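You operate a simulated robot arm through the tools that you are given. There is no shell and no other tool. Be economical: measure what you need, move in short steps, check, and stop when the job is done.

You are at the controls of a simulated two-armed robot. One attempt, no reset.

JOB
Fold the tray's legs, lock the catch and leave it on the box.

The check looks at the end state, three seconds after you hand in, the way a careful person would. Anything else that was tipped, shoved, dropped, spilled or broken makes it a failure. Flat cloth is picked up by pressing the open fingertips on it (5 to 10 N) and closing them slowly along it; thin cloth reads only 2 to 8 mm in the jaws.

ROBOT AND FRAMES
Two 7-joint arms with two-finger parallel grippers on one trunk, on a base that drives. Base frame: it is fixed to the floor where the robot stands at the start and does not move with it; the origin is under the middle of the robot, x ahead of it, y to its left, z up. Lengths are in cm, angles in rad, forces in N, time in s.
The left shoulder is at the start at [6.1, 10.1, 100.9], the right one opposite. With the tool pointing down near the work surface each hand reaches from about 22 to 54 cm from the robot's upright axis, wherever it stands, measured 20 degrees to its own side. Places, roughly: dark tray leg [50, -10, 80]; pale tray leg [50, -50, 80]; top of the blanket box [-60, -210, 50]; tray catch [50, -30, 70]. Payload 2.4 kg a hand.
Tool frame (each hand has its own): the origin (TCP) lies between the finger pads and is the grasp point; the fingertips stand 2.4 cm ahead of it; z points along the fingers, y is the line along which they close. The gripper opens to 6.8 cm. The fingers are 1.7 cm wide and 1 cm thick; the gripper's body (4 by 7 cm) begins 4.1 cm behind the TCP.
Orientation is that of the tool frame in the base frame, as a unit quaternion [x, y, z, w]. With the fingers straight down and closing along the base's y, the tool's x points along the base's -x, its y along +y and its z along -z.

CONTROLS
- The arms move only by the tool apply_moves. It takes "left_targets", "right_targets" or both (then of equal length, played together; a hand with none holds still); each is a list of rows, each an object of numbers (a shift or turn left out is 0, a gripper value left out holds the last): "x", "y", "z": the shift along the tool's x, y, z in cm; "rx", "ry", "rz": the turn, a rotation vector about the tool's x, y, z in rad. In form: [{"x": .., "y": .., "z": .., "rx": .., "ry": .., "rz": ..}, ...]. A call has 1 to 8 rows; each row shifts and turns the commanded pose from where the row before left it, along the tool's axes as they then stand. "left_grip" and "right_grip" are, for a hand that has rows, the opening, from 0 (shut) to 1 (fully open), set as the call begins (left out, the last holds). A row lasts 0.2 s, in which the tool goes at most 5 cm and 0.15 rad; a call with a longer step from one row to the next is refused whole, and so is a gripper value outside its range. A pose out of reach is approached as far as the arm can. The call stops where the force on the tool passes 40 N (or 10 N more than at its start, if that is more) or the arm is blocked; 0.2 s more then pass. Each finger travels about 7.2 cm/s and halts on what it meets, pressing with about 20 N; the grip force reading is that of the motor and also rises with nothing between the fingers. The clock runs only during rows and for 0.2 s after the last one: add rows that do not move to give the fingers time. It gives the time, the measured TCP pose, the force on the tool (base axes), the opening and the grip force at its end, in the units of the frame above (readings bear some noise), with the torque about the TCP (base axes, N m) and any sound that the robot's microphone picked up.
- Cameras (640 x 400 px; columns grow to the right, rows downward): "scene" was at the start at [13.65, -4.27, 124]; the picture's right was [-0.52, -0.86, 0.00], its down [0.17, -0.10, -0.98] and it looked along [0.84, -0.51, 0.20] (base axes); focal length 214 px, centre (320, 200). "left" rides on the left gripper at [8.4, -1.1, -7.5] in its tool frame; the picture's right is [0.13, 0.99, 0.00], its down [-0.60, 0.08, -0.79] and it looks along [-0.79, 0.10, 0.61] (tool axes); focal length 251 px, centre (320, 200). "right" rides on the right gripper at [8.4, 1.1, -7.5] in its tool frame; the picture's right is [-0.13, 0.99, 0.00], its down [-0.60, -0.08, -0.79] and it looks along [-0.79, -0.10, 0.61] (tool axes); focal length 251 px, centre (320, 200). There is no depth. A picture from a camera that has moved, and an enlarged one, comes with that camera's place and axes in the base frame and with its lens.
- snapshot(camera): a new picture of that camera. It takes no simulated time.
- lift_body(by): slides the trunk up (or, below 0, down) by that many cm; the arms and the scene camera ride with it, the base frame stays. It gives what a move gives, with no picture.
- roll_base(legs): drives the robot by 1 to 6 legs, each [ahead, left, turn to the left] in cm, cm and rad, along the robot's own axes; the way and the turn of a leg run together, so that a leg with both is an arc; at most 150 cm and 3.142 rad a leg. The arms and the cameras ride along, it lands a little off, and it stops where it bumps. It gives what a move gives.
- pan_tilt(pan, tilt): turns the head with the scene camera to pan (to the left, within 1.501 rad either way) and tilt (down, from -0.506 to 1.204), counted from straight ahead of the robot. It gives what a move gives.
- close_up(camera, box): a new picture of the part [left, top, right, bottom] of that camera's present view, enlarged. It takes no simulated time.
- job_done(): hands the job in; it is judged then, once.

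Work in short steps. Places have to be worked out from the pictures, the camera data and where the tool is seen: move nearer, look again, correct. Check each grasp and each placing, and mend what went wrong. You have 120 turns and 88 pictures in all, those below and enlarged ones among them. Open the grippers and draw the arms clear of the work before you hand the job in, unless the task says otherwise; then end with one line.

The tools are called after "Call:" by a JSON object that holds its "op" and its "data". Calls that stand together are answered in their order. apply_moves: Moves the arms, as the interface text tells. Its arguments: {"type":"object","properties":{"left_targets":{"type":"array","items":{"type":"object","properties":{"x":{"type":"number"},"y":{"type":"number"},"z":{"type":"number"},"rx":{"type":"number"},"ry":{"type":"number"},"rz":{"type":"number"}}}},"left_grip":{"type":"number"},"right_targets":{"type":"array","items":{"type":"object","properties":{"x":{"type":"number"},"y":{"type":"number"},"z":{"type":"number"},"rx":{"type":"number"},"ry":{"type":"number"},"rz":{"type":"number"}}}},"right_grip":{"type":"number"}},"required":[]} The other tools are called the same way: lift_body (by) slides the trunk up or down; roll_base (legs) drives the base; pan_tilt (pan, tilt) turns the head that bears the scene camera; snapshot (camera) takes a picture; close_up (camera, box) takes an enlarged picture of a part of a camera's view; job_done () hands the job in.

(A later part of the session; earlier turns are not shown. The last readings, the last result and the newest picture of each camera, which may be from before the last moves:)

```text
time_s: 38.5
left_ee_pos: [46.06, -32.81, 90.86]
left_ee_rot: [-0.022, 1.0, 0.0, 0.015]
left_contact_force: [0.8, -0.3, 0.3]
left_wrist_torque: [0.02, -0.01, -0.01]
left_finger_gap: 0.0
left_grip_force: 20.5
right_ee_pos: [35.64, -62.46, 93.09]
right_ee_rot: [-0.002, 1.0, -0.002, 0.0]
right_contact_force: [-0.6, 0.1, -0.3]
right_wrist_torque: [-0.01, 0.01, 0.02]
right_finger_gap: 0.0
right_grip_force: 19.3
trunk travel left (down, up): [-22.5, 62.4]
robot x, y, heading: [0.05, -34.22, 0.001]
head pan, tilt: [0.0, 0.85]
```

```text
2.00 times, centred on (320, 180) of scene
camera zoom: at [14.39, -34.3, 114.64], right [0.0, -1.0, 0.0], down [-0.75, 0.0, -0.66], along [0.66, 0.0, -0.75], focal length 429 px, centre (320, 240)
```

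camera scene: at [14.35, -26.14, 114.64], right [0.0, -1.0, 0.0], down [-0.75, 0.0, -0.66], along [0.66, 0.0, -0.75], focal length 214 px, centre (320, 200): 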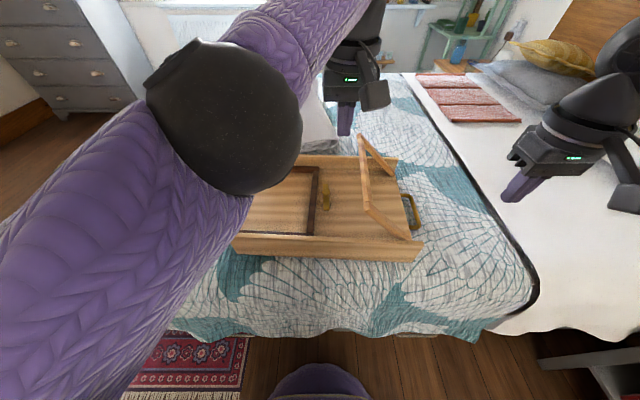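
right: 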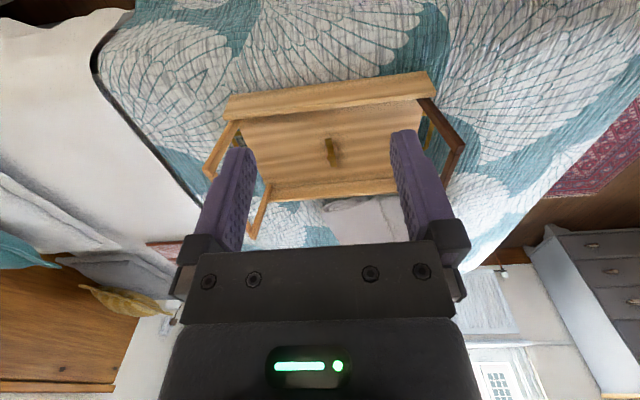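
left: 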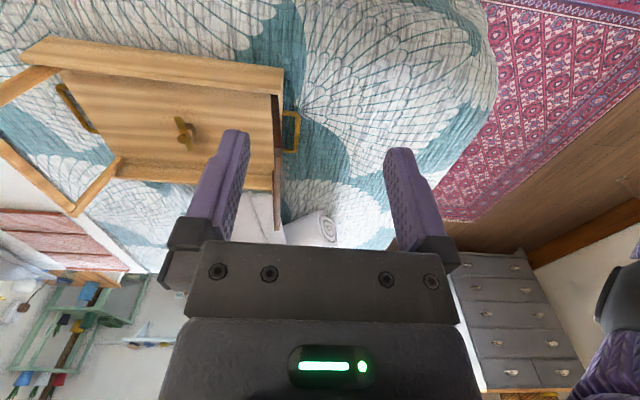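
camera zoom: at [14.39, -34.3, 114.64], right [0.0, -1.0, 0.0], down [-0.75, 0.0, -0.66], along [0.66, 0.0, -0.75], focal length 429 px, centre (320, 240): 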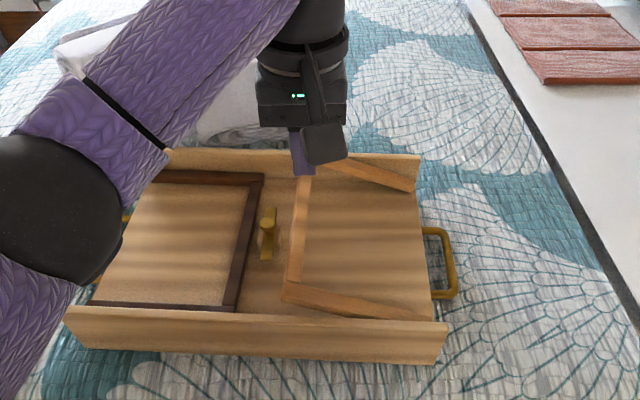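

The bar is now low (y≈-31.8, z≈80). Press straight down with a slight inward follow.

Call:
{"op": "apply_moves", "data": {"left_targets": [{"y": 1.2, "z": 2}, {"z": 3}, {"z": 2, "y": 0.3}, {"z": 1.5, "y": 0.3}, {"z": 1.5, "y": 0.2}, {"z": 1.5, "y": 0.2}, {"z": 1}, {"z": 1}]}}

Call:
{"op": "close_up", "data": {"camera": "scene", "box": [160, 80, 480, 280]}}

```text
time_s: 40.3
left_ee_pos: [46.6, -30.67, 77.36]
left_ee_rot: [-0.021, 1.0, 0.002, 0.016]
left_contact_force: [-0.1, 0.7, 0.4]
left_wrist_torque: [-0.04, -0.01, 0.01]
left_finger_gap: 0.0
left_grip_force: 20.2
right_ee_pos: [35.74, -62.4, 92.97]
right_ee_rot: [0.0, 1.0, -0.001, 0.0]
right_contact_force: [0.6, -0.2, 0.8]
right_wrist_torque: [0.0, -0.01, 0.0]
right_finger_gap: 0.0
right_grip_force: 19.6
trunk travel left (down, up): [-22.5, 62.4]
robot x, y, heading: [0.05, -34.38, 0.002]
head pan, tilt: [0.0, 0.85]
```

```text
2.00 times, centred on (320, 180) of scene
camera zoom: at [14.39, -34.3, 114.64], right [0.0, -1.0, 0.0], down [-0.75, 0.0, -0.66], along [0.66, 0.0, -0.75], focal length 429 px, centre (320, 240)
```

zoom: 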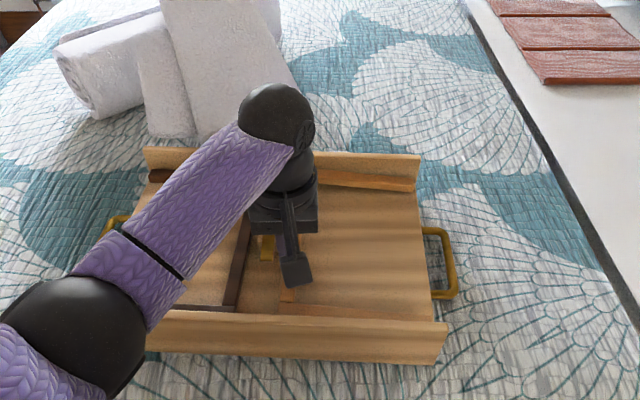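

It's following; continue down slowly to the floor stop.

Call:
{"op": "apply_moves", "data": {"left_targets": [{"z": 0.7}, {"z": 0.7}, {"z": 0.5}, {"z": 0.5}, {"z": 0.4}]}}

Call:
{"op": "apply_moves", "data": {"left_targets": [{"z": -3}, {"z": -4}, {"z": -3}, {"y": 4}, {"y": 4}, {"y": 4}, {"y": 4}]}}

Call:
{"op": "close_up", "data": {"camera": "scene", "box": [200, 120, 400, 245]}}

```text
time_s: 41.5
left_ee_pos: [46.48, -30.55, 75.36]
left_ee_rot: [-0.022, 1.0, 0.0, 0.021]
left_contact_force: [-12.6, 5.1, 27.0]
left_wrist_torque: [0.05, 0.5, -0.08]
left_finger_gap: 0.03
left_grip_force: 20.2
right_ee_pos: [35.51, -62.46, 93.14]
right_ee_rot: [-0.002, 1.0, -0.001, 0.001]
right_contact_force: [0.1, 0.6, -0.5]
right_wrist_torque: [0.02, 0.0, 0.03]
right_finger_gap: 0.01
right_grip_force: 19.8
trunk travel left (down, up): [-22.5, 62.4]
robot x, y, heading: [-0.19, -34.59, 0.001]
head pan, tilt: [0.0, 0.85]
stopped in row 5 (left hand): the force on the tool passed its limit at 46 N (the readings are from after the stop); the commanded pose is now the measured one
```

```text
time_s: 43.1
left_ee_pos: [45.69, -14.59, 85.18]
left_ee_rot: [-0.022, 1.0, 0.0, 0.018]
left_contact_force: [-0.5, -1.1, 0.5]
left_wrist_torque: [-0.02, 0.02, 0.0]
left_finger_gap: 0.0
left_grip_force: 20.4
right_ee_pos: [35.81, -62.45, 92.96]
right_ee_rot: [-0.001, 1.0, -0.001, -0.001]
right_contact_force: [-1.1, 1.0, 0.2]
right_wrist_torque: [0.0, -0.03, -0.01]
right_finger_gap: 0.0
right_grip_force: 20.2
trunk travel left (down, up): [-22.5, 62.4]
robot x, y, heading: [-0.44, -34.62, 0.006]
head pan, tilt: [0.0, 0.85]
```

```text
3.20 times, centred on (300, 182) of scene
camera zoom: at [14.38, -34.27, 114.64], right [0.0, -1.0, 0.0], down [-0.75, 0.0, -0.66], along [0.66, 0.0, -0.75], focal length 686 px, centre (384, 256)
```

zoom: 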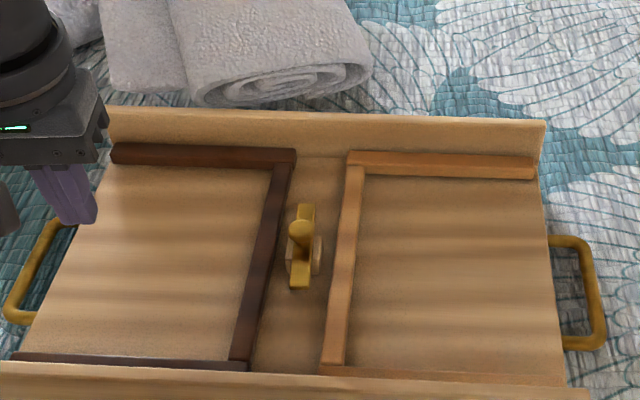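

Both legs are flat (bar top z≈72.9). The catch pivot is at about (50.9,-27.8), its bar along x from 46.5 to 55.3 with a knob on top. I'll hover the half-open left gripper over it and look.

Call:
{"op": "apply_moves", "data": {"left_targets": [{"x": -1.5, "y": -4}, {"x": -1.5, "y": -4}, {"x": -1.5, "y": -4}, {"x": -0.7, "y": -1.2}, {}], "left_grip": 0.5}}

Call:
{"op": "close_up", "data": {"camera": "left", "box": [160, 60, 480, 260]}}

Call:
{"op": "close_up", "data": {"camera": "scene", "box": [220, 130, 380, 230]}}

```text
time_s: 44.3
left_ee_pos: [51.4, -27.43, 85.22]
left_ee_rot: [-0.022, 1.0, 0.001, 0.02]
left_contact_force: [-0.4, -0.2, -0.4]
left_wrist_torque: [0.0, 0.0, -0.02]
left_finger_gap: 3.38
left_grip_force: 0.0
right_ee_pos: [35.68, -62.35, 92.98]
right_ee_rot: [-0.002, 1.0, -0.001, 0.0]
right_contact_force: [-0.2, 0.1, 0.5]
right_wrist_torque: [0.04, -0.01, -0.02]
right_finger_gap: 0.01
right_grip_force: 19.7
trunk travel left (down, up): [-22.5, 62.4]
robot x, y, heading: [0.09, -34.44, -0.001]
head pan, tilt: [0.0, 0.85]
```

```text
2.00 times, centred on (320, 160) of left
camera zoom: at [43.05, -28.92, 92.46], right [-0.17, 0.98, -0.01], down [0.57, 0.1, 0.82], along [0.8, 0.14, -0.58], focal length 503 px, centre (320, 280)
```

zoom: 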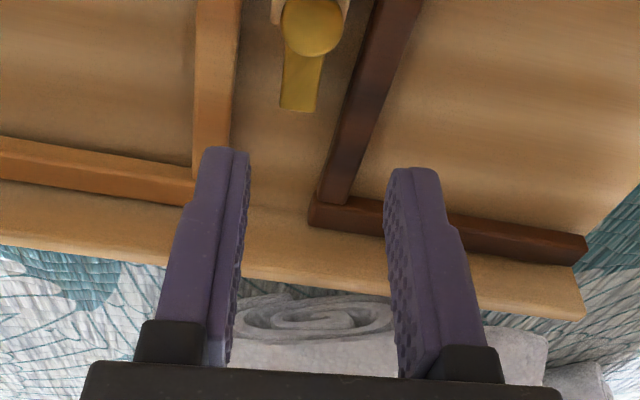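

```text
4.00 times, centred on (300, 180) of scene
camera zoom: at [14.38, -34.28, 114.64], right [0.0, -1.0, 0.0], down [-0.75, 0.0, -0.66], along [0.66, 0.0, -0.75], focal length 858 px, centre (400, 280)
```

zoom: 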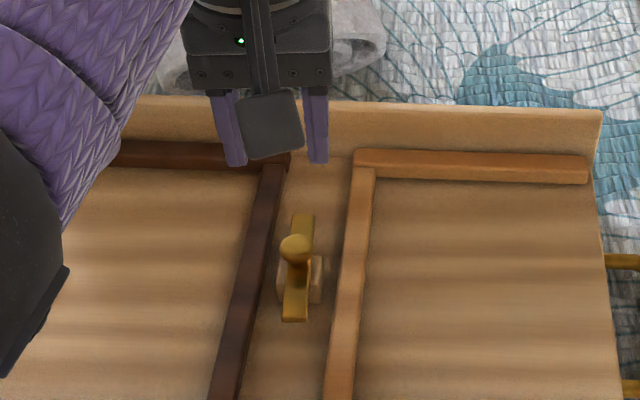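

Triangulated the knob at (52.3,-27.6,74.7), with the bar just beneath (~73.3) and yaw about 2°, matching the hand. I'll align and descend partway, then check.

Call:
{"op": "apply_moves", "data": {"left_targets": [{"x": -0.9, "y": -0.15}, {"z": 3}, {"z": 3}, {"z": 1.7}], "left_grip": 0.45}}

Call:
{"op": "close_up", "data": {"camera": "left", "box": [160, 60, 480, 260]}}

Call:
{"op": "close_up", "data": {"camera": "scene", "box": [220, 130, 380, 230]}}

```text
time_s: 45.3
left_ee_pos: [51.38, -27.16, 77.57]
left_ee_rot: [-0.021, 1.0, 0.0, 0.019]
left_contact_force: [-0.1, -2.1, 2.0]
left_wrist_torque: [-0.08, 0.01, 0.02]
left_finger_gap: 3.2
left_grip_force: 1.3
left hand out of reach, approached as far as the arm can: row 1, 3, 4
right_ee_pos: [35.63, -62.44, 92.96]
right_ee_rot: [-0.001, 1.0, -0.001, 0.0]
right_contact_force: [0.1, 0.1, 0.3]
right_wrist_torque: [0.02, 0.0, 0.03]
right_finger_gap: 0.0
right_grip_force: 19.6
trunk travel left (down, up): [-22.5, 62.4]
robot x, y, heading: [-0.11, -34.56, 0.005]
head pan, tilt: [0.0, 0.85]
```

```text
2.00 times, centred on (320, 160) of left
camera zoom: at [42.94, -28.68, 84.93], right [-0.17, 0.99, 0.0], down [0.57, 0.1, 0.82], along [0.8, 0.14, -0.58], focal length 503 px, centre (320, 280)
```

zoom: 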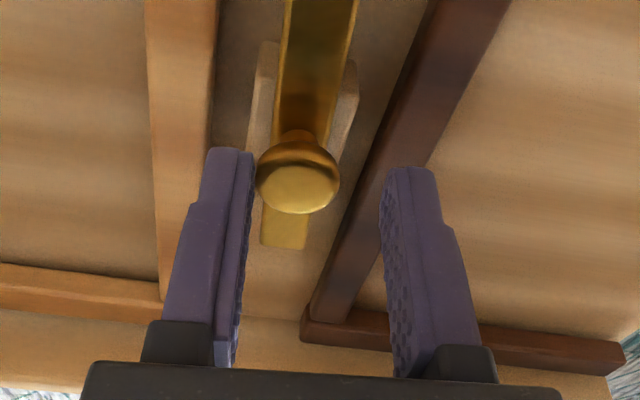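

```text
4.00 times, centred on (300, 180) of scene
camera zoom: at [14.36, -34.31, 114.65], right [0.0, -1.0, 0.0], down [-0.75, 0.0, -0.66], along [0.66, 0.0, -0.75], focal length 858 px, centre (400, 280)
```

zoom: 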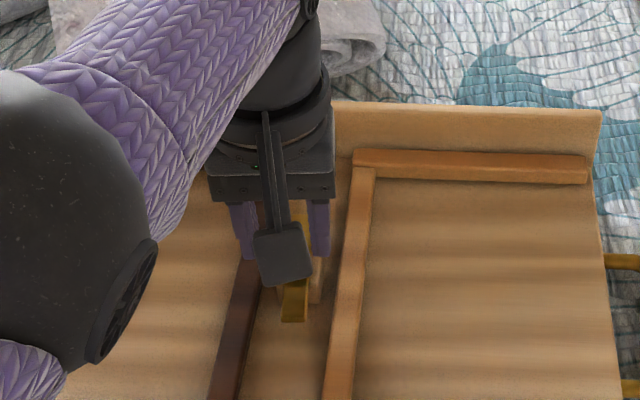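

The arm is at its reach limit (x 51.4). I'll raise, then look down for clearance between the base and bed, so that I can drive forward a little.

Call:
{"op": "apply_moves", "data": {"left_targets": [{"z": -4, "x": 1}, {"z": -4, "x": 1}, {"z": -4, "x": 1}]}}

Call:
{"op": "pan_tilt", "data": {"pan": -0.3, "tilt": 1.2}}

Call:
{"op": "snapshot", "data": {"camera": "scene"}}

```text
time_s: 46.1
left_ee_pos: [51.36, -27.77, 89.71]
left_ee_rot: [-0.022, 1.0, 0.0, 0.019]
left_contact_force: [-0.1, 0.2, 0.3]
left_wrist_torque: [0.0, 0.02, -0.02]
left_finger_gap: 3.08
left_grip_force: 0.0
left hand out of reach, approached as far as the arm can: row 1, 2, 3
right_ee_pos: [35.67, -62.5, 93.06]
right_ee_rot: [-0.002, 1.0, -0.001, 0.0]
right_contact_force: [0.4, 0.1, 0.3]
right_wrist_torque: [-0.02, 0.02, 0.02]
right_finger_gap: 0.01
right_grip_force: 19.5
trunk travel left (down, up): [-22.5, 62.4]
robot x, y, heading: [-0.11, -34.39, -0.002]
head pan, tilt: [0.0, 0.85]
```

```text
time_s: 47.0
left_ee_pos: [51.35, -27.8, 89.62]
left_ee_rot: [-0.022, 1.0, 0.0, 0.018]
left_contact_force: [1.1, 0.1, -1.3]
left_wrist_torque: [-0.07, 0.0, -0.01]
left_finger_gap: 3.06
left_grip_force: 0.1
right_ee_pos: [35.72, -62.59, 92.98]
right_ee_rot: [-0.002, 1.0, -0.001, 0.001]
right_contact_force: [-0.1, -0.2, 1.4]
right_wrist_torque: [0.0, 0.0, 0.02]
right_finger_gap: 0.0
right_grip_force: 20.1
trunk travel left (down, up): [-22.5, 62.4]
robot x, y, heading: [0.13, -34.39, 0.004]
head pan, tilt: [-0.3, 1.201]
```

```text
51 pictures are left
camera scene: at [11.92, -35.94, 112.27], right [-0.29, -0.96, 0.0], down [-0.89, 0.27, -0.36], along [0.35, -0.11, -0.93], focal length 214 px, centre (320, 200)
```

scene: 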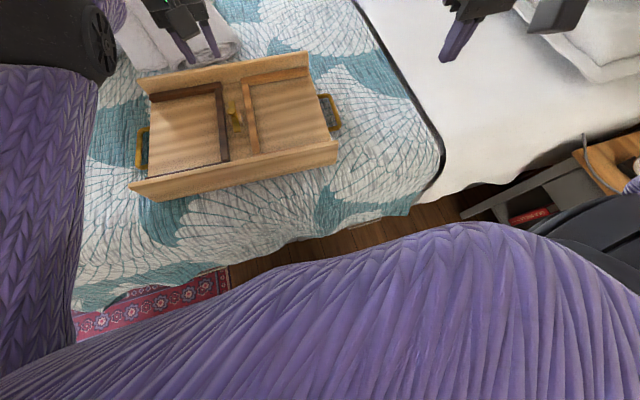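

There is about 7 cm between my trunk and the bed edge. I'll drive forward 4 cm with the arms raised.

Call:
{"op": "roll_base", "data": {"legs": [[4, 0, 0]]}}

Call:
{"op": "pan_tilt", "data": {"pan": 0, "tilt": 0.9}}

Call:
{"op": "close_up", "data": {"camera": "scene", "box": [220, 110, 420, 235]}}

Call:
{"op": "close_up", "data": {"camera": "left", "box": [160, 0, 480, 200]}}

```text
time_s: 47.8
left_ee_pos: [55.3, -27.87, 89.55]
left_ee_rot: [-0.022, 1.0, 0.0, 0.018]
left_contact_force: [-0.1, 0.0, -0.3]
left_wrist_torque: [0.02, -0.02, 0.0]
left_finger_gap: 3.08
left_grip_force: 0.1
right_ee_pos: [39.71, -62.43, 93.01]
right_ee_rot: [-0.002, 1.0, -0.001, 0.0]
right_contact_force: [-0.3, -0.1, 0.1]
right_wrist_torque: [-0.01, 0.0, 0.01]
right_finger_gap: 0.0
right_grip_force: 20.5
trunk travel left (down, up): [-22.5, 62.4]
robot x, y, heading: [3.9, -34.77, -0.0]
head pan, tilt: [-0.3, 1.201]
```

```text
time_s: 48.6
left_ee_pos: [55.46, -27.74, 89.49]
left_ee_rot: [-0.023, 1.0, 0.001, 0.018]
left_contact_force: [-1.0, -0.4, 0.4]
left_wrist_torque: [0.04, -0.01, 0.0]
left_finger_gap: 3.07
left_grip_force: 0.1
right_ee_pos: [39.74, -62.47, 92.96]
right_ee_rot: [-0.001, 1.0, 0.0, 0.0]
right_contact_force: [-0.1, -0.4, 0.1]
right_wrist_torque: [0.06, -0.01, 0.0]
right_finger_gap: 0.0
right_grip_force: 20.2
trunk travel left (down, up): [-22.5, 62.4]
robot x, y, heading: [3.81, -34.19, -0.0]
head pan, tilt: [0.0, 0.901]
```

```text
3.20 times, centred on (320, 172) of scene
camera zoom: at [18.11, -34.28, 114.24], right [0.0, -1.0, 0.0], down [-0.78, 0.0, -0.62], along [0.62, 0.0, -0.78], focal length 686 px, centre (320, 288)
```

zoom: 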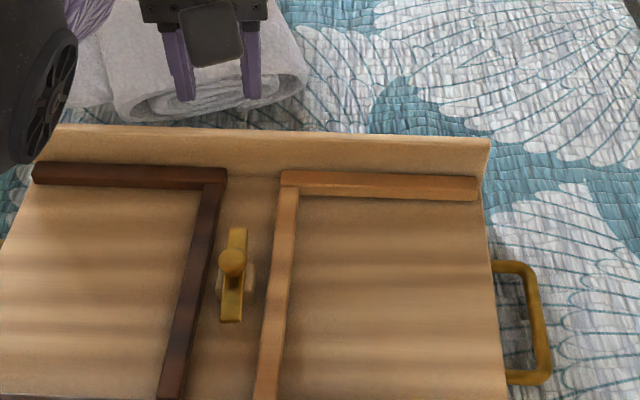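

```text
2.00 times, centred on (320, 100) of left
camera zoom: at [46.99, -29.35, 96.87], right [-0.17, 0.98, 0.0], down [0.57, 0.1, 0.81], along [0.8, 0.14, -0.58], focal length 503 px, centre (320, 400)
```

zoom: 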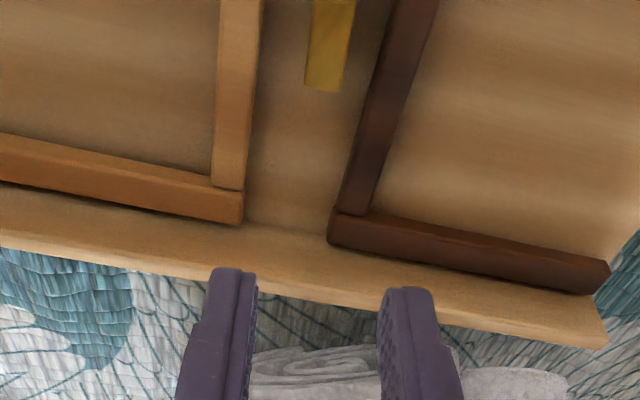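

Now aligned data: catch centre (52.1,-27.5). Move over it and descend to just above the knob, grip about 3 cm open.

Call:
{"op": "apply_moves", "data": {"left_targets": [{"x": 2, "y": 0.3}, {"x": 1.8, "y": 0.2}, {"z": 4}, {"z": 4}, {"z": 3}, {}], "left_grip": 0.45}}

Call:
{"op": "close_up", "data": {"camera": "left", "box": [160, 60, 480, 260]}}

```text
time_s: 50.0
left_ee_pos: [55.7, -27.78, 78.96]
left_ee_rot: [-0.022, 1.0, 0.0, 0.019]
left_contact_force: [-0.6, 0.3, 0.0]
left_wrist_torque: [0.01, 0.04, -0.05]
left_finger_gap: 3.06
left_grip_force: 0.1
left hand out of reach, approached as far as the arm can: row 1, 2
right_ee_pos: [39.67, -62.46, 93.11]
right_ee_rot: [-0.002, 1.0, -0.001, 0.001]
right_contact_force: [-0.9, 0.2, 0.3]
right_wrist_torque: [0.01, 0.0, 0.02]
right_finger_gap: 0.02
right_grip_force: 19.9
trunk travel left (down, up): [-22.5, 62.4]
robot x, y, heading: [4.07, -34.78, 0.002]
head pan, tilt: [0.0, 0.901]
```

```text
2.00 times, centred on (320, 160) of left
camera zoom: at [47.21, -29.27, 86.23], right [-0.17, 0.98, 0.0], down [0.57, 0.1, 0.81], along [0.8, 0.14, -0.58], focal length 503 px, centre (320, 280)
```

zoom: 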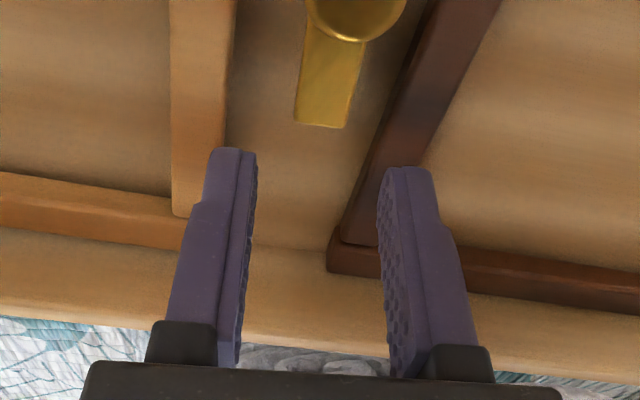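

The hand didn't follow in x; it may be a joint limit or command wind-up. Test with another x move at raised height.

Call:
{"op": "apply_moves", "data": {"left_targets": [{"z": -3}, {"z": -3}, {"x": 3}, {"x": 3}]}}

```text
time_s: 51.0
left_ee_pos: [52.92, -27.97, 84.92]
left_ee_rot: [-0.026, 0.999, -0.002, 0.025]
left_contact_force: [-0.4, 0.7, -0.4]
left_wrist_torque: [0.0, 0.0, 0.02]
left_finger_gap: 3.01
left_grip_force: 0.0
left hand out of reach, approached as far as the arm can: row 3, 4
right_ee_pos: [39.7, -62.48, 93.04]
right_ee_rot: [-0.002, 1.0, -0.001, 0.0]
right_contact_force: [-0.5, -0.5, 0.5]
right_wrist_torque: [0.01, 0.01, -0.01]
right_finger_gap: 0.0
right_grip_force: 20.0
trunk travel left (down, up): [-22.5, 62.4]
robot x, y, heading: [4.13, -34.22, -0.0]
head pan, tilt: [0.0, 0.901]
```

A joint limit is near. Test which yaw direction frees the arm.

Call:
{"op": "apply_moves", "data": {"left_targets": [{"rz": 0.15}, {"rz": 0.15}]}}

Call:
{"op": "apply_moves", "data": {"left_targets": [{"rz": -0.15}, {"rz": -0.15}, {"rz": -0.15}, {"rz": -0.15}]}}

```text
time_s: 51.6
left_ee_pos: [53.24, -28.06, 84.82]
left_ee_rot: [0.128, 0.992, 0.003, 0.018]
left_contact_force: [0.1, 0.4, -0.6]
left_wrist_torque: [0.01, 0.03, 0.0]
left_finger_gap: 3.05
left_grip_force: 0.0
right_ee_pos: [39.73, -62.43, 92.98]
right_ee_rot: [-0.001, 1.0, -0.001, 0.0]
right_contact_force: [-0.5, -0.6, -0.8]
right_wrist_torque: [0.01, -0.01, -0.03]
right_finger_gap: 0.0
right_grip_force: 20.2
trunk travel left (down, up): [-22.5, 62.4]
robot x, y, heading: [3.67, -34.26, -0.002]
head pan, tilt: [0.0, 0.901]
```

```text
time_s: 52.6
left_ee_pos: [53.28, -28.09, 84.71]
left_ee_rot: [-0.173, 0.985, -0.003, 0.019]
left_contact_force: [0.6, 0.3, -0.7]
left_wrist_torque: [0.02, 0.01, -0.02]
left_finger_gap: 3.05
left_grip_force: 0.2
right_ee_pos: [39.61, -62.36, 92.99]
right_ee_rot: [-0.002, 1.0, -0.001, 0.0]
right_contact_force: [-1.1, 0.4, 0.2]
right_wrist_torque: [0.05, 0.01, -0.01]
right_finger_gap: 0.0
right_grip_force: 20.1
trunk travel left (down, up): [-22.5, 62.4]
robot x, y, heading: [3.76, -34.07, 0.002]
head pan, tilt: [0.0, 0.901]
```

Yaw is free both ways. Try the x move with this yaw.

Call:
{"op": "apply_moves", "data": {"left_targets": [{"x": 1.9, "y": 0.7}, {}]}}

Call:
{"op": "apply_moves", "data": {"left_targets": [{"rz": -0.15}, {"rz": -0.15}, {"rz": -0.15}, {"rz": -0.15}, {"rz": -0.15}, {"rz": -0.15}]}}

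```text
time_s: 53.2
left_ee_pos: [51.17, -27.98, 84.76]
left_ee_rot: [-0.172, 0.985, -0.002, 0.017]
left_contact_force: [-0.5, 0.2, 0.3]
left_wrist_torque: [0.01, 0.0, 0.0]
left_finger_gap: 3.06
left_grip_force: 0.2
right_ee_pos: [39.86, -62.34, 92.91]
right_ee_rot: [-0.001, 1.0, -0.001, 0.0]
right_contact_force: [0.1, 1.7, -0.3]
right_wrist_torque: [0.0, 0.03, -0.02]
right_finger_gap: 0.0
right_grip_force: 20.5
trunk travel left (down, up): [-22.5, 62.4]
robot x, y, heading: [4.05, -34.46, 0.005]
head pan, tilt: [0.0, 0.901]
```

```text
time_s: 54.6
left_ee_pos: [51.22, -28.08, 84.69]
left_ee_rot: [-0.583, 0.812, -0.01, 0.016]
left_contact_force: [1.2, -0.3, -0.5]
left_wrist_torque: [0.0, 0.0, 0.0]
left_finger_gap: 3.05
left_grip_force: 0.0
right_ee_pos: [39.72, -62.53, 92.95]
right_ee_rot: [-0.001, 1.0, -0.001, 0.0]
right_contact_force: [0.1, 0.4, 0.5]
right_wrist_torque: [0.02, 0.0, -0.01]
right_finger_gap: 0.0
right_grip_force: 19.9
trunk travel left (down, up): [-22.5, 62.4]
robot x, y, heading: [4.09, -34.46, 0.003]
head pan, tilt: [0.0, 0.901]
```

No limit now, and -rz turning works freely so far. Test the rest to about -1.6 rad.

Call:
{"op": "apply_moves", "data": {"left_targets": [{"rz": -0.15}, {"rz": -0.15}, {"rz": -0.1}]}}

Call:
{"op": "close_up", "data": {"camera": "left", "box": [80, 0, 560, 300]}}

```text
time_s: 55.4
left_ee_pos: [51.18, -28.12, 84.74]
left_ee_rot: [0.733, -0.68, 0.013, -0.013]
left_contact_force: [0.3, 0.0, 1.1]
left_wrist_torque: [-0.01, 0.03, 0.02]
left_finger_gap: 3.05
left_grip_force: 0.0
right_ee_pos: [39.73, -62.47, 93.0]
right_ee_rot: [-0.001, 1.0, -0.001, 0.0]
right_contact_force: [0.5, 1.2, -0.5]
right_wrist_torque: [-0.02, 0.02, -0.06]
right_finger_gap: 0.03
right_grip_force: 20.4
trunk travel left (down, up): [-22.5, 62.4]
robot x, y, heading: [3.86, -34.05, -0.002]
head pan, tilt: [0.0, 0.901]
```

```text
1.33 times, centred on (320, 150) of left
camera zoom: at [52.89, -36.46, 92.37], right [-0.98, -0.2, -0.04], down [-0.15, 0.6, 0.79], along [-0.14, 0.78, -0.61], focal length 335 px, centre (320, 267)
```

zoom: 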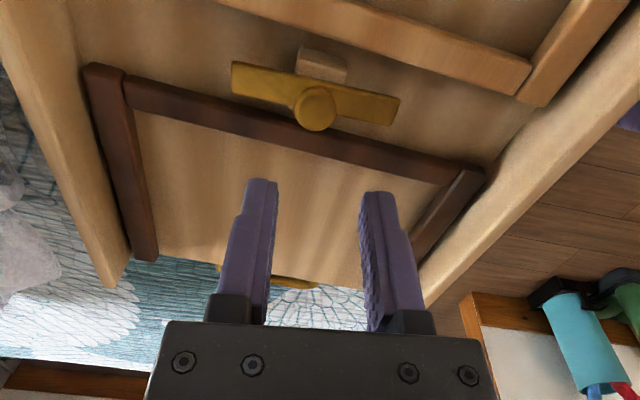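

The full -90° range works. Re-centre over the catch and return the yaw near the bar's direction.

Call:
{"op": "apply_moves", "data": {"left_targets": [{"x": -0.53, "y": -0.95, "rz": 0.15}, {"rz": 0.15}, {"rz": 0.15}, {"rz": 0.15}, {"rz": 0.15}, {"rz": 0.15}, {"rz": 0.15}, {"rz": 0.15}]}}

Call:
{"op": "apply_moves", "data": {"left_targets": [{"rz": 0.15}, {"rz": 0.13}, {"z": 3}, {"z": 3}]}}

Call:
{"op": "close_up", "data": {"camera": "left", "box": [160, 60, 480, 260]}}

```text
time_s: 57.2
left_ee_pos: [52.31, -27.47, 84.86]
left_ee_rot: [-0.218, 0.976, -0.004, 0.019]
left_contact_force: [-1.1, -0.1, 0.1]
left_wrist_torque: [0.02, -0.01, 0.03]
left_finger_gap: 3.07
left_grip_force: 0.0
right_ee_pos: [39.67, -62.43, 93.06]
right_ee_rot: [-0.001, 1.0, 0.0, 0.0]
right_contact_force: [0.7, 1.6, 0.2]
right_wrist_torque: [-0.03, 0.02, 0.04]
right_finger_gap: 0.0
right_grip_force: 20.1
trunk travel left (down, up): [-22.5, 62.4]
robot x, y, heading: [4.13, -33.97, 0.0]
head pan, tilt: [0.0, 0.901]
```

```text
time_s: 58.2
left_ee_pos: [52.68, -27.49, 78.6]
left_ee_rot: [-0.082, 0.996, -0.001, 0.019]
left_contact_force: [-0.2, -0.7, -0.6]
left_wrist_torque: [0.01, -0.03, -0.05]
left_finger_gap: 3.07
left_grip_force: 0.1
right_ee_pos: [39.78, -62.3, 92.91]
right_ee_rot: [-0.002, 1.0, 0.0, -0.001]
right_contact_force: [0.9, 0.2, 0.2]
right_wrist_torque: [-0.02, 0.0, -0.03]
right_finger_gap: 0.01
right_grip_force: 19.7
trunk travel left (down, up): [-22.5, 62.4]
robot x, y, heading: [3.9, -34.39, 0.003]
head pan, tilt: [0.0, 0.901]
```

```text
2.00 times, centred on (320, 160) of left
camera zoom: at [44.44, -30.11, 85.82], right [-0.29, 0.96, -0.01], down [0.55, 0.18, 0.81], along [0.78, 0.23, -0.58], focal length 503 px, centre (320, 280)
```

zoom: 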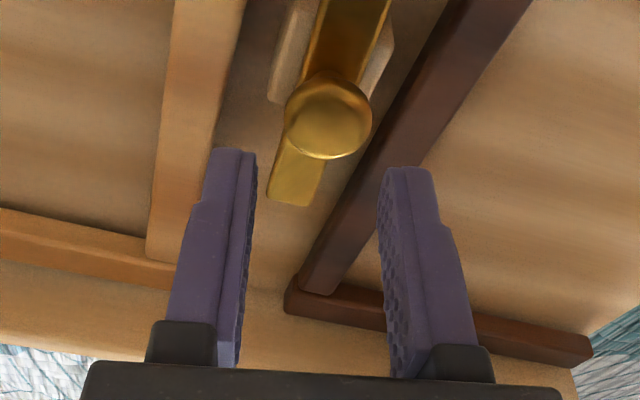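

Knob at (52.05,-27.7). Final shift, small yaw, and descend so tips reach about z 73.3.

Call:
{"op": "apply_moves", "data": {"left_targets": [{"x": 0.75, "y": -0.1, "rz": 0.1}, {"z": 1}, {"z": 1}, {"z": 0.8}]}}

Call:
{"op": "close_up", "data": {"camera": "left", "box": [160, 60, 480, 260]}}

```text
time_s: 59.2
left_ee_pos: [51.92, -27.78, 75.8]
left_ee_rot: [-0.032, 0.999, 0.0, 0.018]
left_contact_force: [-0.8, 0.4, 0.1]
left_wrist_torque: [0.01, -0.02, 0.0]
left_finger_gap: 3.05
left_grip_force: 0.1
right_ee_pos: [39.71, -62.55, 93.01]
right_ee_rot: [-0.003, 1.0, -0.001, 0.0]
right_contact_force: [-0.6, 0.1, -0.3]
right_wrist_torque: [-0.01, 0.01, -0.04]
right_finger_gap: 0.0
right_grip_force: 19.6
trunk travel left (down, up): [-22.5, 62.4]
robot x, y, heading: [4.5, -34.6, 0.001]
head pan, tilt: [0.0, 0.901]
```

```text
2.00 times, centred on (320, 160) of left
camera zoom: at [43.46, -29.45, 83.1], right [-0.19, 0.98, -0.01], down [0.57, 0.12, 0.81], along [0.8, 0.15, -0.58], focal length 503 px, centre (320, 280)
```

zoom: 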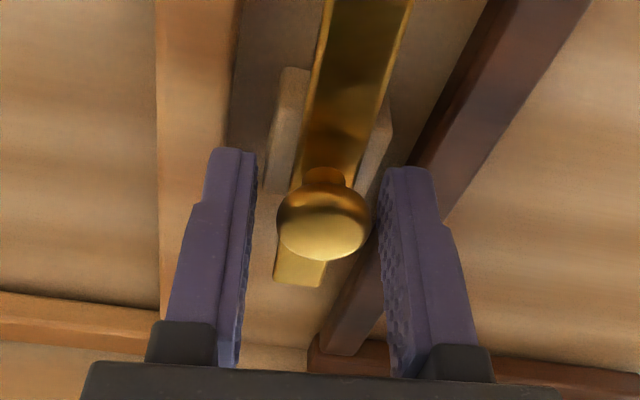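

The knob is between the pads. Close on it (shifting +0.25 y) and begin turning -rz.

Call:
{"op": "apply_moves", "data": {"left_targets": [{"y": 0.25}, {}, {}], "left_grip": 0}}

Call:
{"op": "apply_moves", "data": {"left_targets": [{"rz": -0.12}, {"rz": -0.12}, {"rz": -0.12}]}}

Call:
{"op": "close_up", "data": {"camera": "left", "box": [160, 60, 480, 260]}}

```text
time_s: 60.0
left_ee_pos: [51.88, -27.5, 75.9]
left_ee_rot: [-0.033, 0.999, 0.001, 0.019]
left_contact_force: [-0.5, -3.9, 0.4]
left_wrist_torque: [-0.05, 0.02, -0.01]
left_finger_gap: 2.14
left_grip_force: 20.4
right_ee_pos: [39.68, -62.53, 92.97]
right_ee_rot: [-0.001, 1.0, -0.001, 0.0]
right_contact_force: [0.3, 0.3, 0.3]
right_wrist_torque: [0.0, 0.0, -0.03]
right_finger_gap: 0.01
right_grip_force: 20.0
trunk travel left (down, up): [-22.5, 62.4]
robot x, y, heading: [4.13, -34.64, -0.002]
head pan, tilt: [0.0, 0.901]
```

```text
time_s: 60.8
left_ee_pos: [51.83, -27.35, 75.81]
left_ee_rot: [-0.212, 0.977, -0.004, 0.019]
left_contact_force: [-1.2, -1.7, -0.2]
left_wrist_torque: [0.15, -0.39, 0.02]
left_finger_gap: 2.16
left_grip_force: 20.5
right_ee_pos: [39.69, -62.34, 92.97]
right_ee_rot: [-0.002, 1.0, -0.001, 0.0]
right_contact_force: [0.0, 0.0, 0.5]
right_wrist_torque: [-0.04, 0.0, 0.0]
right_finger_gap: 0.02
right_grip_force: 19.7
trunk travel left (down, up): [-22.5, 62.4]
robot x, y, heading: [4.44, -34.42, 0.006]
head pan, tilt: [0.0, 0.901]
```

```text
2.00 times, centred on (320, 160) of left
camera zoom: at [44.55, -31.91, 83.16], right [-0.53, 0.85, -0.02], down [0.49, 0.32, 0.81], along [0.7, 0.42, -0.58], focal length 503 px, centre (320, 280)
```

zoom: 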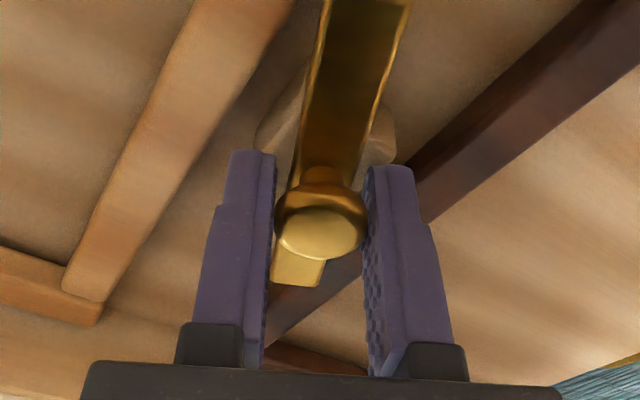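

The catch turns with the hand. Continue to about 90°.

Call:
{"op": "apply_moves", "data": {"left_targets": [{"rz": -0.13}, {"rz": -0.13}, {"rz": -0.13}, {"rz": -0.13}, {"rz": -0.13}, {"rz": -0.13}, {"rz": -0.13}, {"rz": -0.13}]}}

Call:
{"op": "apply_moves", "data": {"left_targets": [{"rz": -0.1}, {"rz": -0.08}]}}

Call:
{"op": "close_up", "data": {"camera": "left", "box": [160, 60, 480, 260]}}

```text
time_s: 62.6
left_ee_pos: [51.75, -27.42, 75.8]
left_ee_rot: [-0.669, 0.743, -0.012, 0.015]
left_contact_force: [-0.4, -0.9, 0.3]
left_wrist_torque: [0.34, -0.05, -0.03]
left_finger_gap: 2.14
left_grip_force: 20.0
right_ee_pos: [39.78, -62.48, 93.0]
right_ee_rot: [-0.002, 1.0, -0.001, 0.0]
right_contact_force: [-0.4, 0.0, -0.5]
right_wrist_torque: [0.0, 0.01, -0.01]
right_finger_gap: 0.01
right_grip_force: 20.4
trunk travel left (down, up): [-22.5, 62.4]
robot x, y, heading: [4.43, -34.27, -0.002]
head pan, tilt: [0.0, 0.901]
```

```text
time_s: 63.2
left_ee_pos: [51.74, -27.37, 75.86]
left_ee_rot: [0.733, -0.68, 0.013, -0.012]
left_contact_force: [0.0, 0.1, 0.7]
left_wrist_torque: [-0.05, -0.03, -0.16]
left_finger_gap: 2.13
left_grip_force: 19.7
right_ee_pos: [39.64, -62.41, 92.97]
right_ee_rot: [-0.002, 1.0, -0.001, 0.001]
right_contact_force: [-0.4, -0.1, -0.4]
right_wrist_torque: [0.04, -0.01, -0.01]
right_finger_gap: 0.0
right_grip_force: 20.2
trunk travel left (down, up): [-22.5, 62.4]
robot x, y, heading: [4.04, -34.21, 0.002]
head pan, tilt: [0.0, 0.901]
```

```text
2.00 times, centred on (320, 160) of left
camera zoom: at [53.42, -35.75, 83.49], right [-0.98, -0.2, -0.04], down [-0.15, 0.6, 0.79], along [-0.14, 0.78, -0.61], focal length 503 px, centre (320, 280)
```

zoom: 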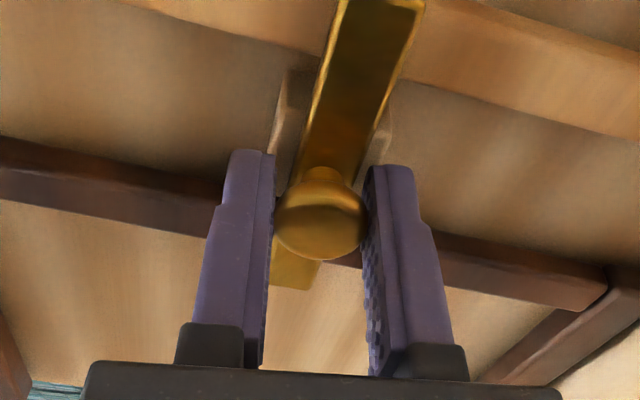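

The bar now lies across both leg bars. Release, raise, and check from the scene camera.

Call:
{"op": "apply_moves", "data": {"left_targets": [{}, {}, {"z": -4}, {"z": -4}, {"z": -4}, {"y": -4}, {"y": -4}], "left_grip": 0.5}}

Call:
{"op": "close_up", "data": {"camera": "scene", "box": [200, 100, 440, 250]}}

```text
time_s: 64.8
left_ee_pos: [55.99, -27.06, 87.51]
left_ee_rot: [0.733, -0.68, 0.014, -0.014]
left_contact_force: [0.9, -0.1, -0.4]
left_wrist_torque: [0.0, 0.0, 0.01]
left_finger_gap: 3.39
left_grip_force: 0.0
left hand out of reach, approached as far as the arm can: row 4, 5, 6, 7
right_ee_pos: [39.8, -62.4, 92.92]
right_ee_rot: [-0.002, 1.0, -0.002, 0.0]
right_contact_force: [-0.4, 0.5, -0.2]
right_wrist_torque: [-0.03, -0.03, 0.01]
right_finger_gap: 0.02
right_grip_force: 20.5
trunk travel left (down, up): [-22.5, 62.4]
robot x, y, heading: [4.08, -34.34, 0.001]
head pan, tilt: [0.0, 0.901]
```

```text
2.67 times, centred on (320, 175) of scene
camera zoom: at [18.12, -34.28, 114.24], right [0.0, -1.0, 0.0], down [-0.78, 0.0, -0.62], along [0.62, 0.0, -0.78], focal length 572 px, centre (320, 267)
```

zoom: 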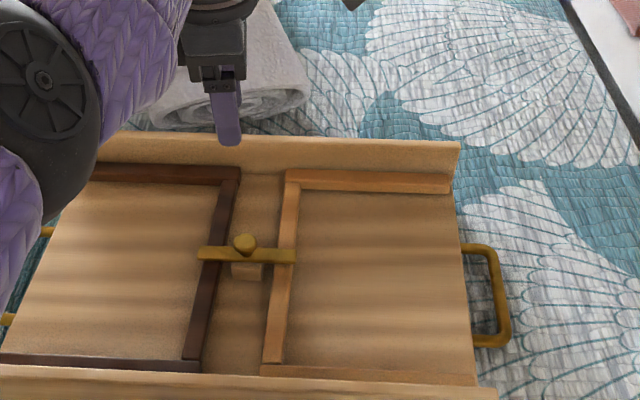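

The catch lies across both bars: locked. Before picking up, I survey the route to the blanket box.

Call:
{"op": "pan_tilt", "data": {"pan": -1.45, "tilt": 0.45}}

Call:
{"op": "snapshot", "data": {"camera": "scene"}}

```text
time_s: 66.4
left_ee_pos: [55.97, -27.07, 87.64]
left_ee_rot: [0.732, -0.681, 0.013, -0.013]
left_contact_force: [0.7, 0.5, 0.3]
left_wrist_torque: [0.01, 0.01, 0.01]
left_finger_gap: 3.41
left_grip_force: 0.1
right_ee_pos: [39.66, -62.28, 93.01]
right_ee_rot: [-0.002, 1.0, 0.0, -0.001]
right_contact_force: [0.5, -0.1, -0.1]
right_wrist_torque: [0.0, 0.02, 0.01]
right_finger_gap: 0.0
right_grip_force: 19.5
trunk travel left (down, up): [-22.5, 62.4]
robot x, y, heading: [4.66, -34.26, -0.004]
head pan, tilt: [-1.45, 0.45]
```

```text
41 pictures are left
camera scene: at [11.69, -43.41, 118.08], right [-0.99, -0.12, 0.0], down [-0.05, 0.43, -0.9], along [0.11, -0.89, -0.44], focal length 214 px, centre (320, 200)
```

scene: 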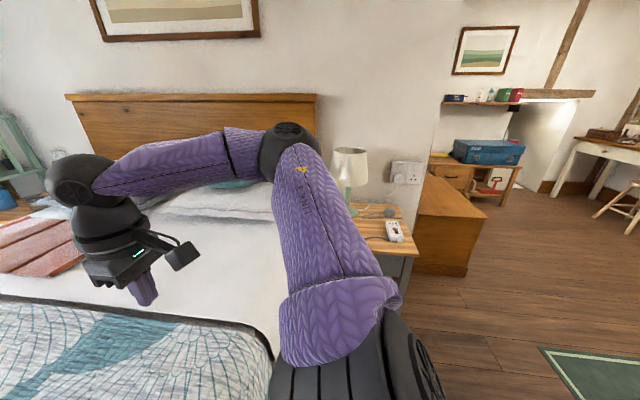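

The wooden chest past the nightstand looks like the blanket box. Zoom to measure its top and check it is empty.

Call:
{"op": "close_up", "data": {"camera": "scene", "box": [370, 120, 530, 300]}}

```text
2.22 times, centred on (450, 210) of scene
camera zoom: at [11.69, -43.41, 118.08], right [-0.99, -0.12, 0.0], down [-0.05, 0.43, -0.9], along [0.11, -0.89, -0.44], focal length 477 px, centre (31, 178)
```

zoom: 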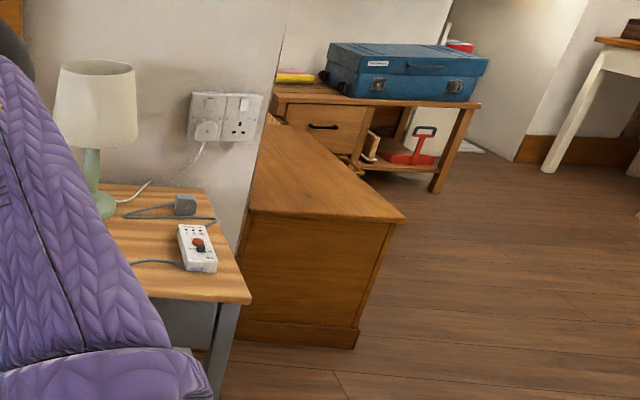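

The box top spans roughly x -77..-35 and y -245..-167, and is clear, with a wall at x≈-33. So I'll place from its long open side, facing +x (robot at x≈-103). First, grasp the tray by its two end handles: unwind the left yaw and re-centre the base on the tray.

Call:
{"op": "apply_moves", "data": {"left_targets": [{"z": -2, "rz": 0.15}, {"z": -2, "rz": 0.15}, {"rz": 0.15}, {"rz": 0.15}, {"rz": 0.15}, {"rz": 0.15}, {"rz": 0.15}, {"rz": 0.15}]}}

Call:
{"op": "apply_moves", "data": {"left_targets": [{"rz": 0.15, "y": 3}, {"rz": 0.15, "y": 3}, {"rz": 0.1, "y": 3}, {"y": 3}, {"y": 3}, {"x": 3}], "left_grip": 0.5}}

Call:
{"op": "roll_base", "data": {"legs": [[0, 6.8, 0]]}}

Call:
{"op": "pan_tilt", "data": {"pan": 0, "tilt": 0.9}}

Call:
{"op": "snapshot", "data": {"camera": "scene"}}

```text
time_s: 68.2
left_ee_pos: [55.32, -27.12, 91.42]
left_ee_rot: [-0.22, 0.975, -0.003, 0.017]
left_contact_force: [0.3, 0.4, -0.6]
left_wrist_torque: [0.02, -0.03, 0.01]
left_finger_gap: 3.4
left_grip_force: 0.0
left hand out of reach, approached as far as the arm can: row 1
right_ee_pos: [39.73, -62.32, 92.98]
right_ee_rot: [-0.002, 1.0, -0.001, 0.0]
right_contact_force: [0.3, -0.4, 0.1]
right_wrist_torque: [0.01, 0.04, 0.01]
right_finger_gap: 0.01
right_grip_force: 20.2
trunk travel left (down, up): [-22.5, 62.4]
robot x, y, heading: [4.25, -34.17, 0.003]
head pan, tilt: [-1.45, 0.45]
```

```text
time_s: 68.8
left_ee_pos: [54.67, -22.97, 91.79]
left_ee_rot: [-0.102, 0.994, -0.004, 0.03]
left_contact_force: [3.9, -2.0, -2.4]
left_wrist_torque: [0.32, 0.02, 0.43]
left_finger_gap: 3.39
left_grip_force: 0.1
left hand out of reach, approached as far as the arm can: row 1
right_ee_pos: [39.75, -62.48, 92.94]
right_ee_rot: [-0.001, 1.0, -0.001, 0.0]
right_contact_force: [0.5, 0.5, 0.7]
right_wrist_torque: [-0.02, -0.04, -0.01]
right_finger_gap: 0.03
right_grip_force: 19.8
trunk travel left (down, up): [-22.5, 62.4]
robot x, y, heading: [3.93, -34.41, 0.004]
head pan, tilt: [-1.45, 0.45]
stopped in row 3 (left hand): the force on the tool passed its limit at 143 N (the readings are from after the stop); the commanded pose is now the measured one
```

```text
time_s: 69.8
left_ee_pos: [54.67, -16.07, 91.8]
left_ee_rot: [-0.101, 0.994, -0.004, 0.03]
left_contact_force: [8.3, -2.5, -5.1]
left_wrist_torque: [0.36, 0.19, 0.52]
left_finger_gap: 3.38
left_grip_force: 0.1
right_ee_pos: [39.74, -55.53, 92.91]
right_ee_rot: [-0.002, 1.0, -0.001, 0.0]
right_contact_force: [-1.1, 0.4, 0.0]
right_wrist_torque: [0.0, -0.01, 0.02]
right_finger_gap: 0.0
right_grip_force: 19.2
trunk travel left (down, up): [-22.5, 62.4]
robot x, y, heading: [3.89, -27.42, 0.0]
head pan, tilt: [-1.45, 0.45]
```

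```text
time_s: 71.4
left_ee_pos: [54.7, -16.04, 91.88]
left_ee_rot: [-0.102, 0.994, -0.004, 0.029]
left_contact_force: [6.1, -0.5, -4.1]
left_wrist_torque: [0.13, 0.12, 0.22]
left_finger_gap: 3.4
left_grip_force: 0.0
right_ee_pos: [39.67, -55.65, 92.96]
right_ee_rot: [-0.002, 1.0, -0.001, 0.0]
right_contact_force: [1.1, 0.5, 0.0]
right_wrist_torque: [0.04, -0.02, 0.0]
right_finger_gap: 0.01
right_grip_force: 19.8
trunk travel left (down, up): [-22.5, 62.4]
robot x, y, heading: [4.03, -27.43, -0.001]
head pan, tilt: [0.0, 0.901]
```

```text
39 pictures are left
camera scene: at [18.1, -27.45, 114.25], right [0.0, -1.0, 0.0], down [-0.78, 0.0, -0.62], along [0.62, 0.0, -0.78], focal length 214 px, centre (320, 200)
```

scene: 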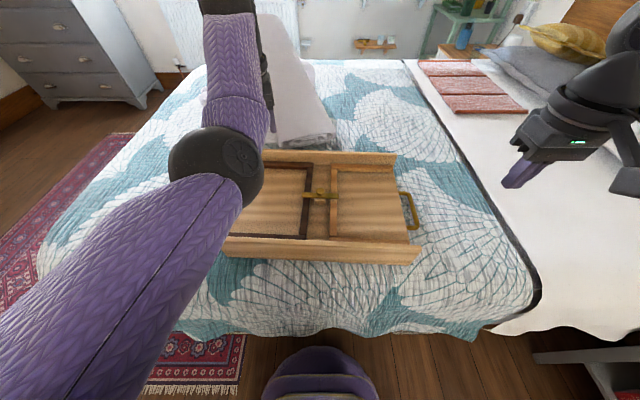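

The left arm is stretched to its limit. Retract it toward me and check the force.

Call:
{"op": "apply_moves", "data": {"left_targets": [{"x": 2}, {"x": 3}, {"x": 3}, {"rz": 0.1, "y": 2}, {"rz": 0.05, "y": 3}, {"y": 3}, {"y": 3}]}}

Call:
{"op": "snapshot", "data": {"camera": "scene"}}

```text
time_s: 71.7
left_ee_pos: [54.49, -16.2, 91.61]
left_ee_rot: [-0.106, 0.994, -0.003, 0.034]
left_contact_force: [8.7, 3.3, -7.6]
left_wrist_torque: [-0.11, -0.09, -0.14]
left_finger_gap: 3.41
left_grip_force: 0.2
left hand out of reach, approached as far as the arm can: row 1
right_ee_pos: [39.71, -55.54, 92.93]
right_ee_rot: [-0.002, 1.0, -0.001, 0.0]
right_contact_force: [-0.3, -0.4, -0.2]
right_wrist_torque: [-0.01, 0.02, -0.01]
right_finger_gap: 0.01
right_grip_force: 19.8
trunk travel left (down, up): [-22.5, 62.4]
robot x, y, heading: [4.22, -27.33, -0.001]
head pan, tilt: [0.0, 0.901]
stopped in row 1 (left hand): the force on the tool passed its limit at 69 N (the readings are from after the stop); the commanded pose is now the measured one
```

```text
38 pictures are left
camera scene: at [18.1, -27.44, 114.25], right [0.0, -1.0, 0.0], down [-0.78, 0.0, -0.62], along [0.62, 0.0, -0.78], focal length 214 px, centre (320, 200)
```

scene: 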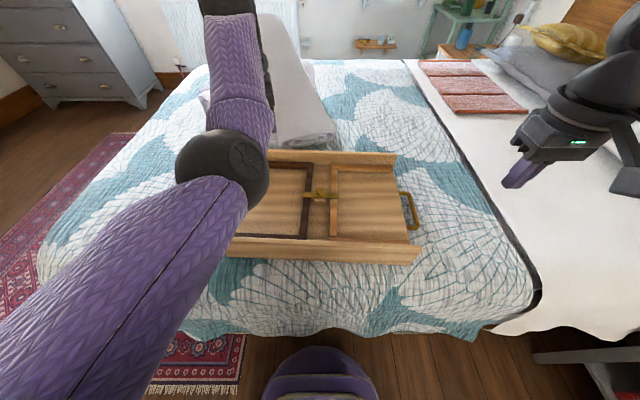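

It may be self-contact between the hand and the forearm. Lower a little first, then retract.

Call:
{"op": "apply_moves", "data": {"left_targets": [{"z": 2}, {"z": 3}, {"z": 2}]}}

Call:
{"op": "apply_moves", "data": {"left_targets": [{"x": 1.5, "y": 1}, {"x": 2, "y": 2}, {"x": 1, "y": 3, "rz": 0.1}, {"y": 3, "rz": 0.08}, {"y": 3}]}}

Call:
{"op": "snapshot", "data": {"camera": "scene"}}

```text
time_s: 72.5
left_ee_pos: [55.26, -16.24, 84.67]
left_ee_rot: [-0.106, 0.994, -0.003, 0.034]
left_contact_force: [0.7, 0.2, -0.8]
left_wrist_torque: [-0.02, -0.04, 0.0]
left_finger_gap: 3.43
left_grip_force: 0.0
right_ee_pos: [39.71, -55.59, 92.98]
right_ee_rot: [-0.002, 1.0, -0.001, -0.001]
right_contact_force: [1.0, -0.1, 0.7]
right_wrist_torque: [-0.01, -0.02, 0.02]
right_finger_gap: 0.0
right_grip_force: 19.5
trunk travel left (down, up): [-22.5, 62.4]
robot x, y, heading: [4.17, -27.38, 0.006]
head pan, tilt: [0.0, 0.901]
```

```text
time_s: 73.0
left_ee_pos: [52.57, -14.65, 84.71]
left_ee_rot: [-0.109, 0.993, -0.003, 0.042]
left_contact_force: [2.6, -1.4, -2.7]
left_wrist_torque: [0.08, 0.03, 0.18]
left_finger_gap: 3.4
left_grip_force: 0.1
left hand out of reach, approached as far as the arm can: row 2
right_ee_pos: [39.47, -55.63, 92.98]
right_ee_rot: [-0.002, 1.0, 0.0, -0.001]
right_contact_force: [0.0, -0.2, -0.4]
right_wrist_torque: [0.01, -0.01, 0.0]
right_finger_gap: 0.0
right_grip_force: 20.0
trunk travel left (down, up): [-22.5, 62.4]
robot x, y, heading: [4.07, -27.3, 0.001]
head pan, tilt: [0.0, 0.901]
stopped in row 2 (left hand): the force on the tool passed its limit at 80 N (the readings are from after the stop); the commanded pose is now the measured one
```

```text
37 pictures are left
camera scene: at [18.11, -27.45, 114.25], right [0.0, -1.0, 0.0], down [-0.78, 0.0, -0.62], along [0.62, 0.0, -0.78], focal length 214 px, centre (320, 200)
```

scene: 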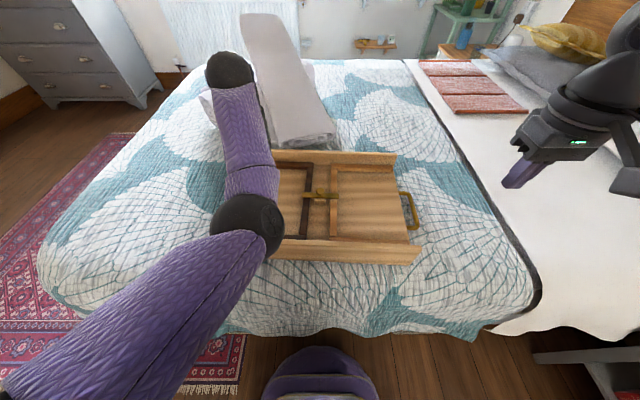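

The arm is in an elbow-low posture with the hand tucked under the forearm. Earlier it moved well at this distance when going sideways, so I move only sideways to the left.

Call:
{"op": "apply_moves", "data": {"left_targets": [{"x": -1.5}, {"y": 2}, {"y": 2}, {"y": 2.5}, {"y": 2.5}, {"y": 2.5}]}}

Call:
{"op": "apply_moves", "data": {"left_targets": [{"rz": 0.1}, {"rz": 0.1}, {"x": 1.5}, {"x": 1}]}}

Call:
{"op": "snapshot", "data": {"camera": "scene"}}

```text
time_s: 73.8
left_ee_pos: [53.33, -10.43, 84.9]
left_ee_rot: [-0.114, 0.992, -0.002, 0.047]
left_contact_force: [7.0, 5.8, -6.9]
left_wrist_torque: [-0.14, -0.29, -0.31]
left_finger_gap: 3.39
left_grip_force: 0.0
right_ee_pos: [39.61, -55.59, 92.88]
right_ee_rot: [-0.002, 1.0, -0.001, 0.0]
right_contact_force: [0.4, 0.2, -0.6]
right_wrist_torque: [0.0, 0.02, -0.02]
right_finger_gap: 0.0
right_grip_force: 20.7
trunk travel left (down, up): [-22.5, 62.4]
robot x, y, heading: [4.14, -27.45, -0.001]
head pan, tilt: [0.0, 0.901]
stopped in row 4 (left hand): the force on the tool passed its limit at 60 N (the readings are from after the stop); the commanded pose is now the measured one
```

```text
time_s: 74.2
left_ee_pos: [53.54, -10.48, 85.04]
left_ee_rot: [-0.094, 0.994, -0.002, 0.051]
left_contact_force: [2.0, 4.5, -3.4]
left_wrist_torque: [-0.18, -0.19, -0.36]
left_finger_gap: 3.38
left_grip_force: 0.0
right_ee_pos: [39.64, -55.72, 93.1]
right_ee_rot: [-0.002, 1.0, -0.001, -0.001]
right_contact_force: [0.0, 0.4, 0.6]
right_wrist_torque: [0.01, 0.03, 0.01]
right_finger_gap: 0.03
right_grip_force: 19.9
trunk travel left (down, up): [-22.5, 62.4]
robot x, y, heading: [4.04, -27.51, 0.002]
head pan, tilt: [0.0, 0.901]
stopped in row 1 (left hand): the force on the tool passed its limit at 49 N (the readings are from after the stop); the commanded pose is now the measured one
```

```text
36 pictures are left
camera scene: at [18.09, -27.45, 114.25], right [0.0, -1.0, 0.0], down [-0.78, 0.0, -0.62], along [0.62, 0.0, -0.78], focal length 214 px, centre (320, 200)
```

scene: 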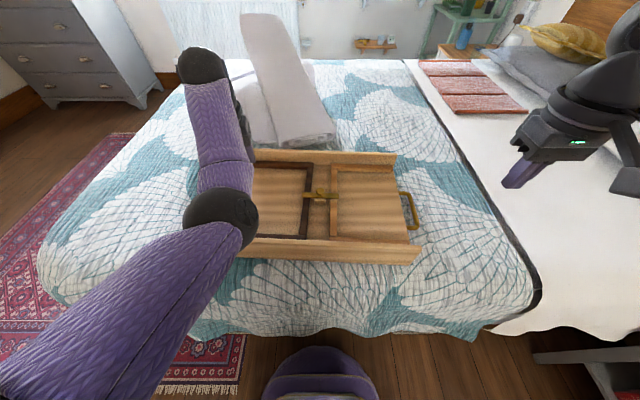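

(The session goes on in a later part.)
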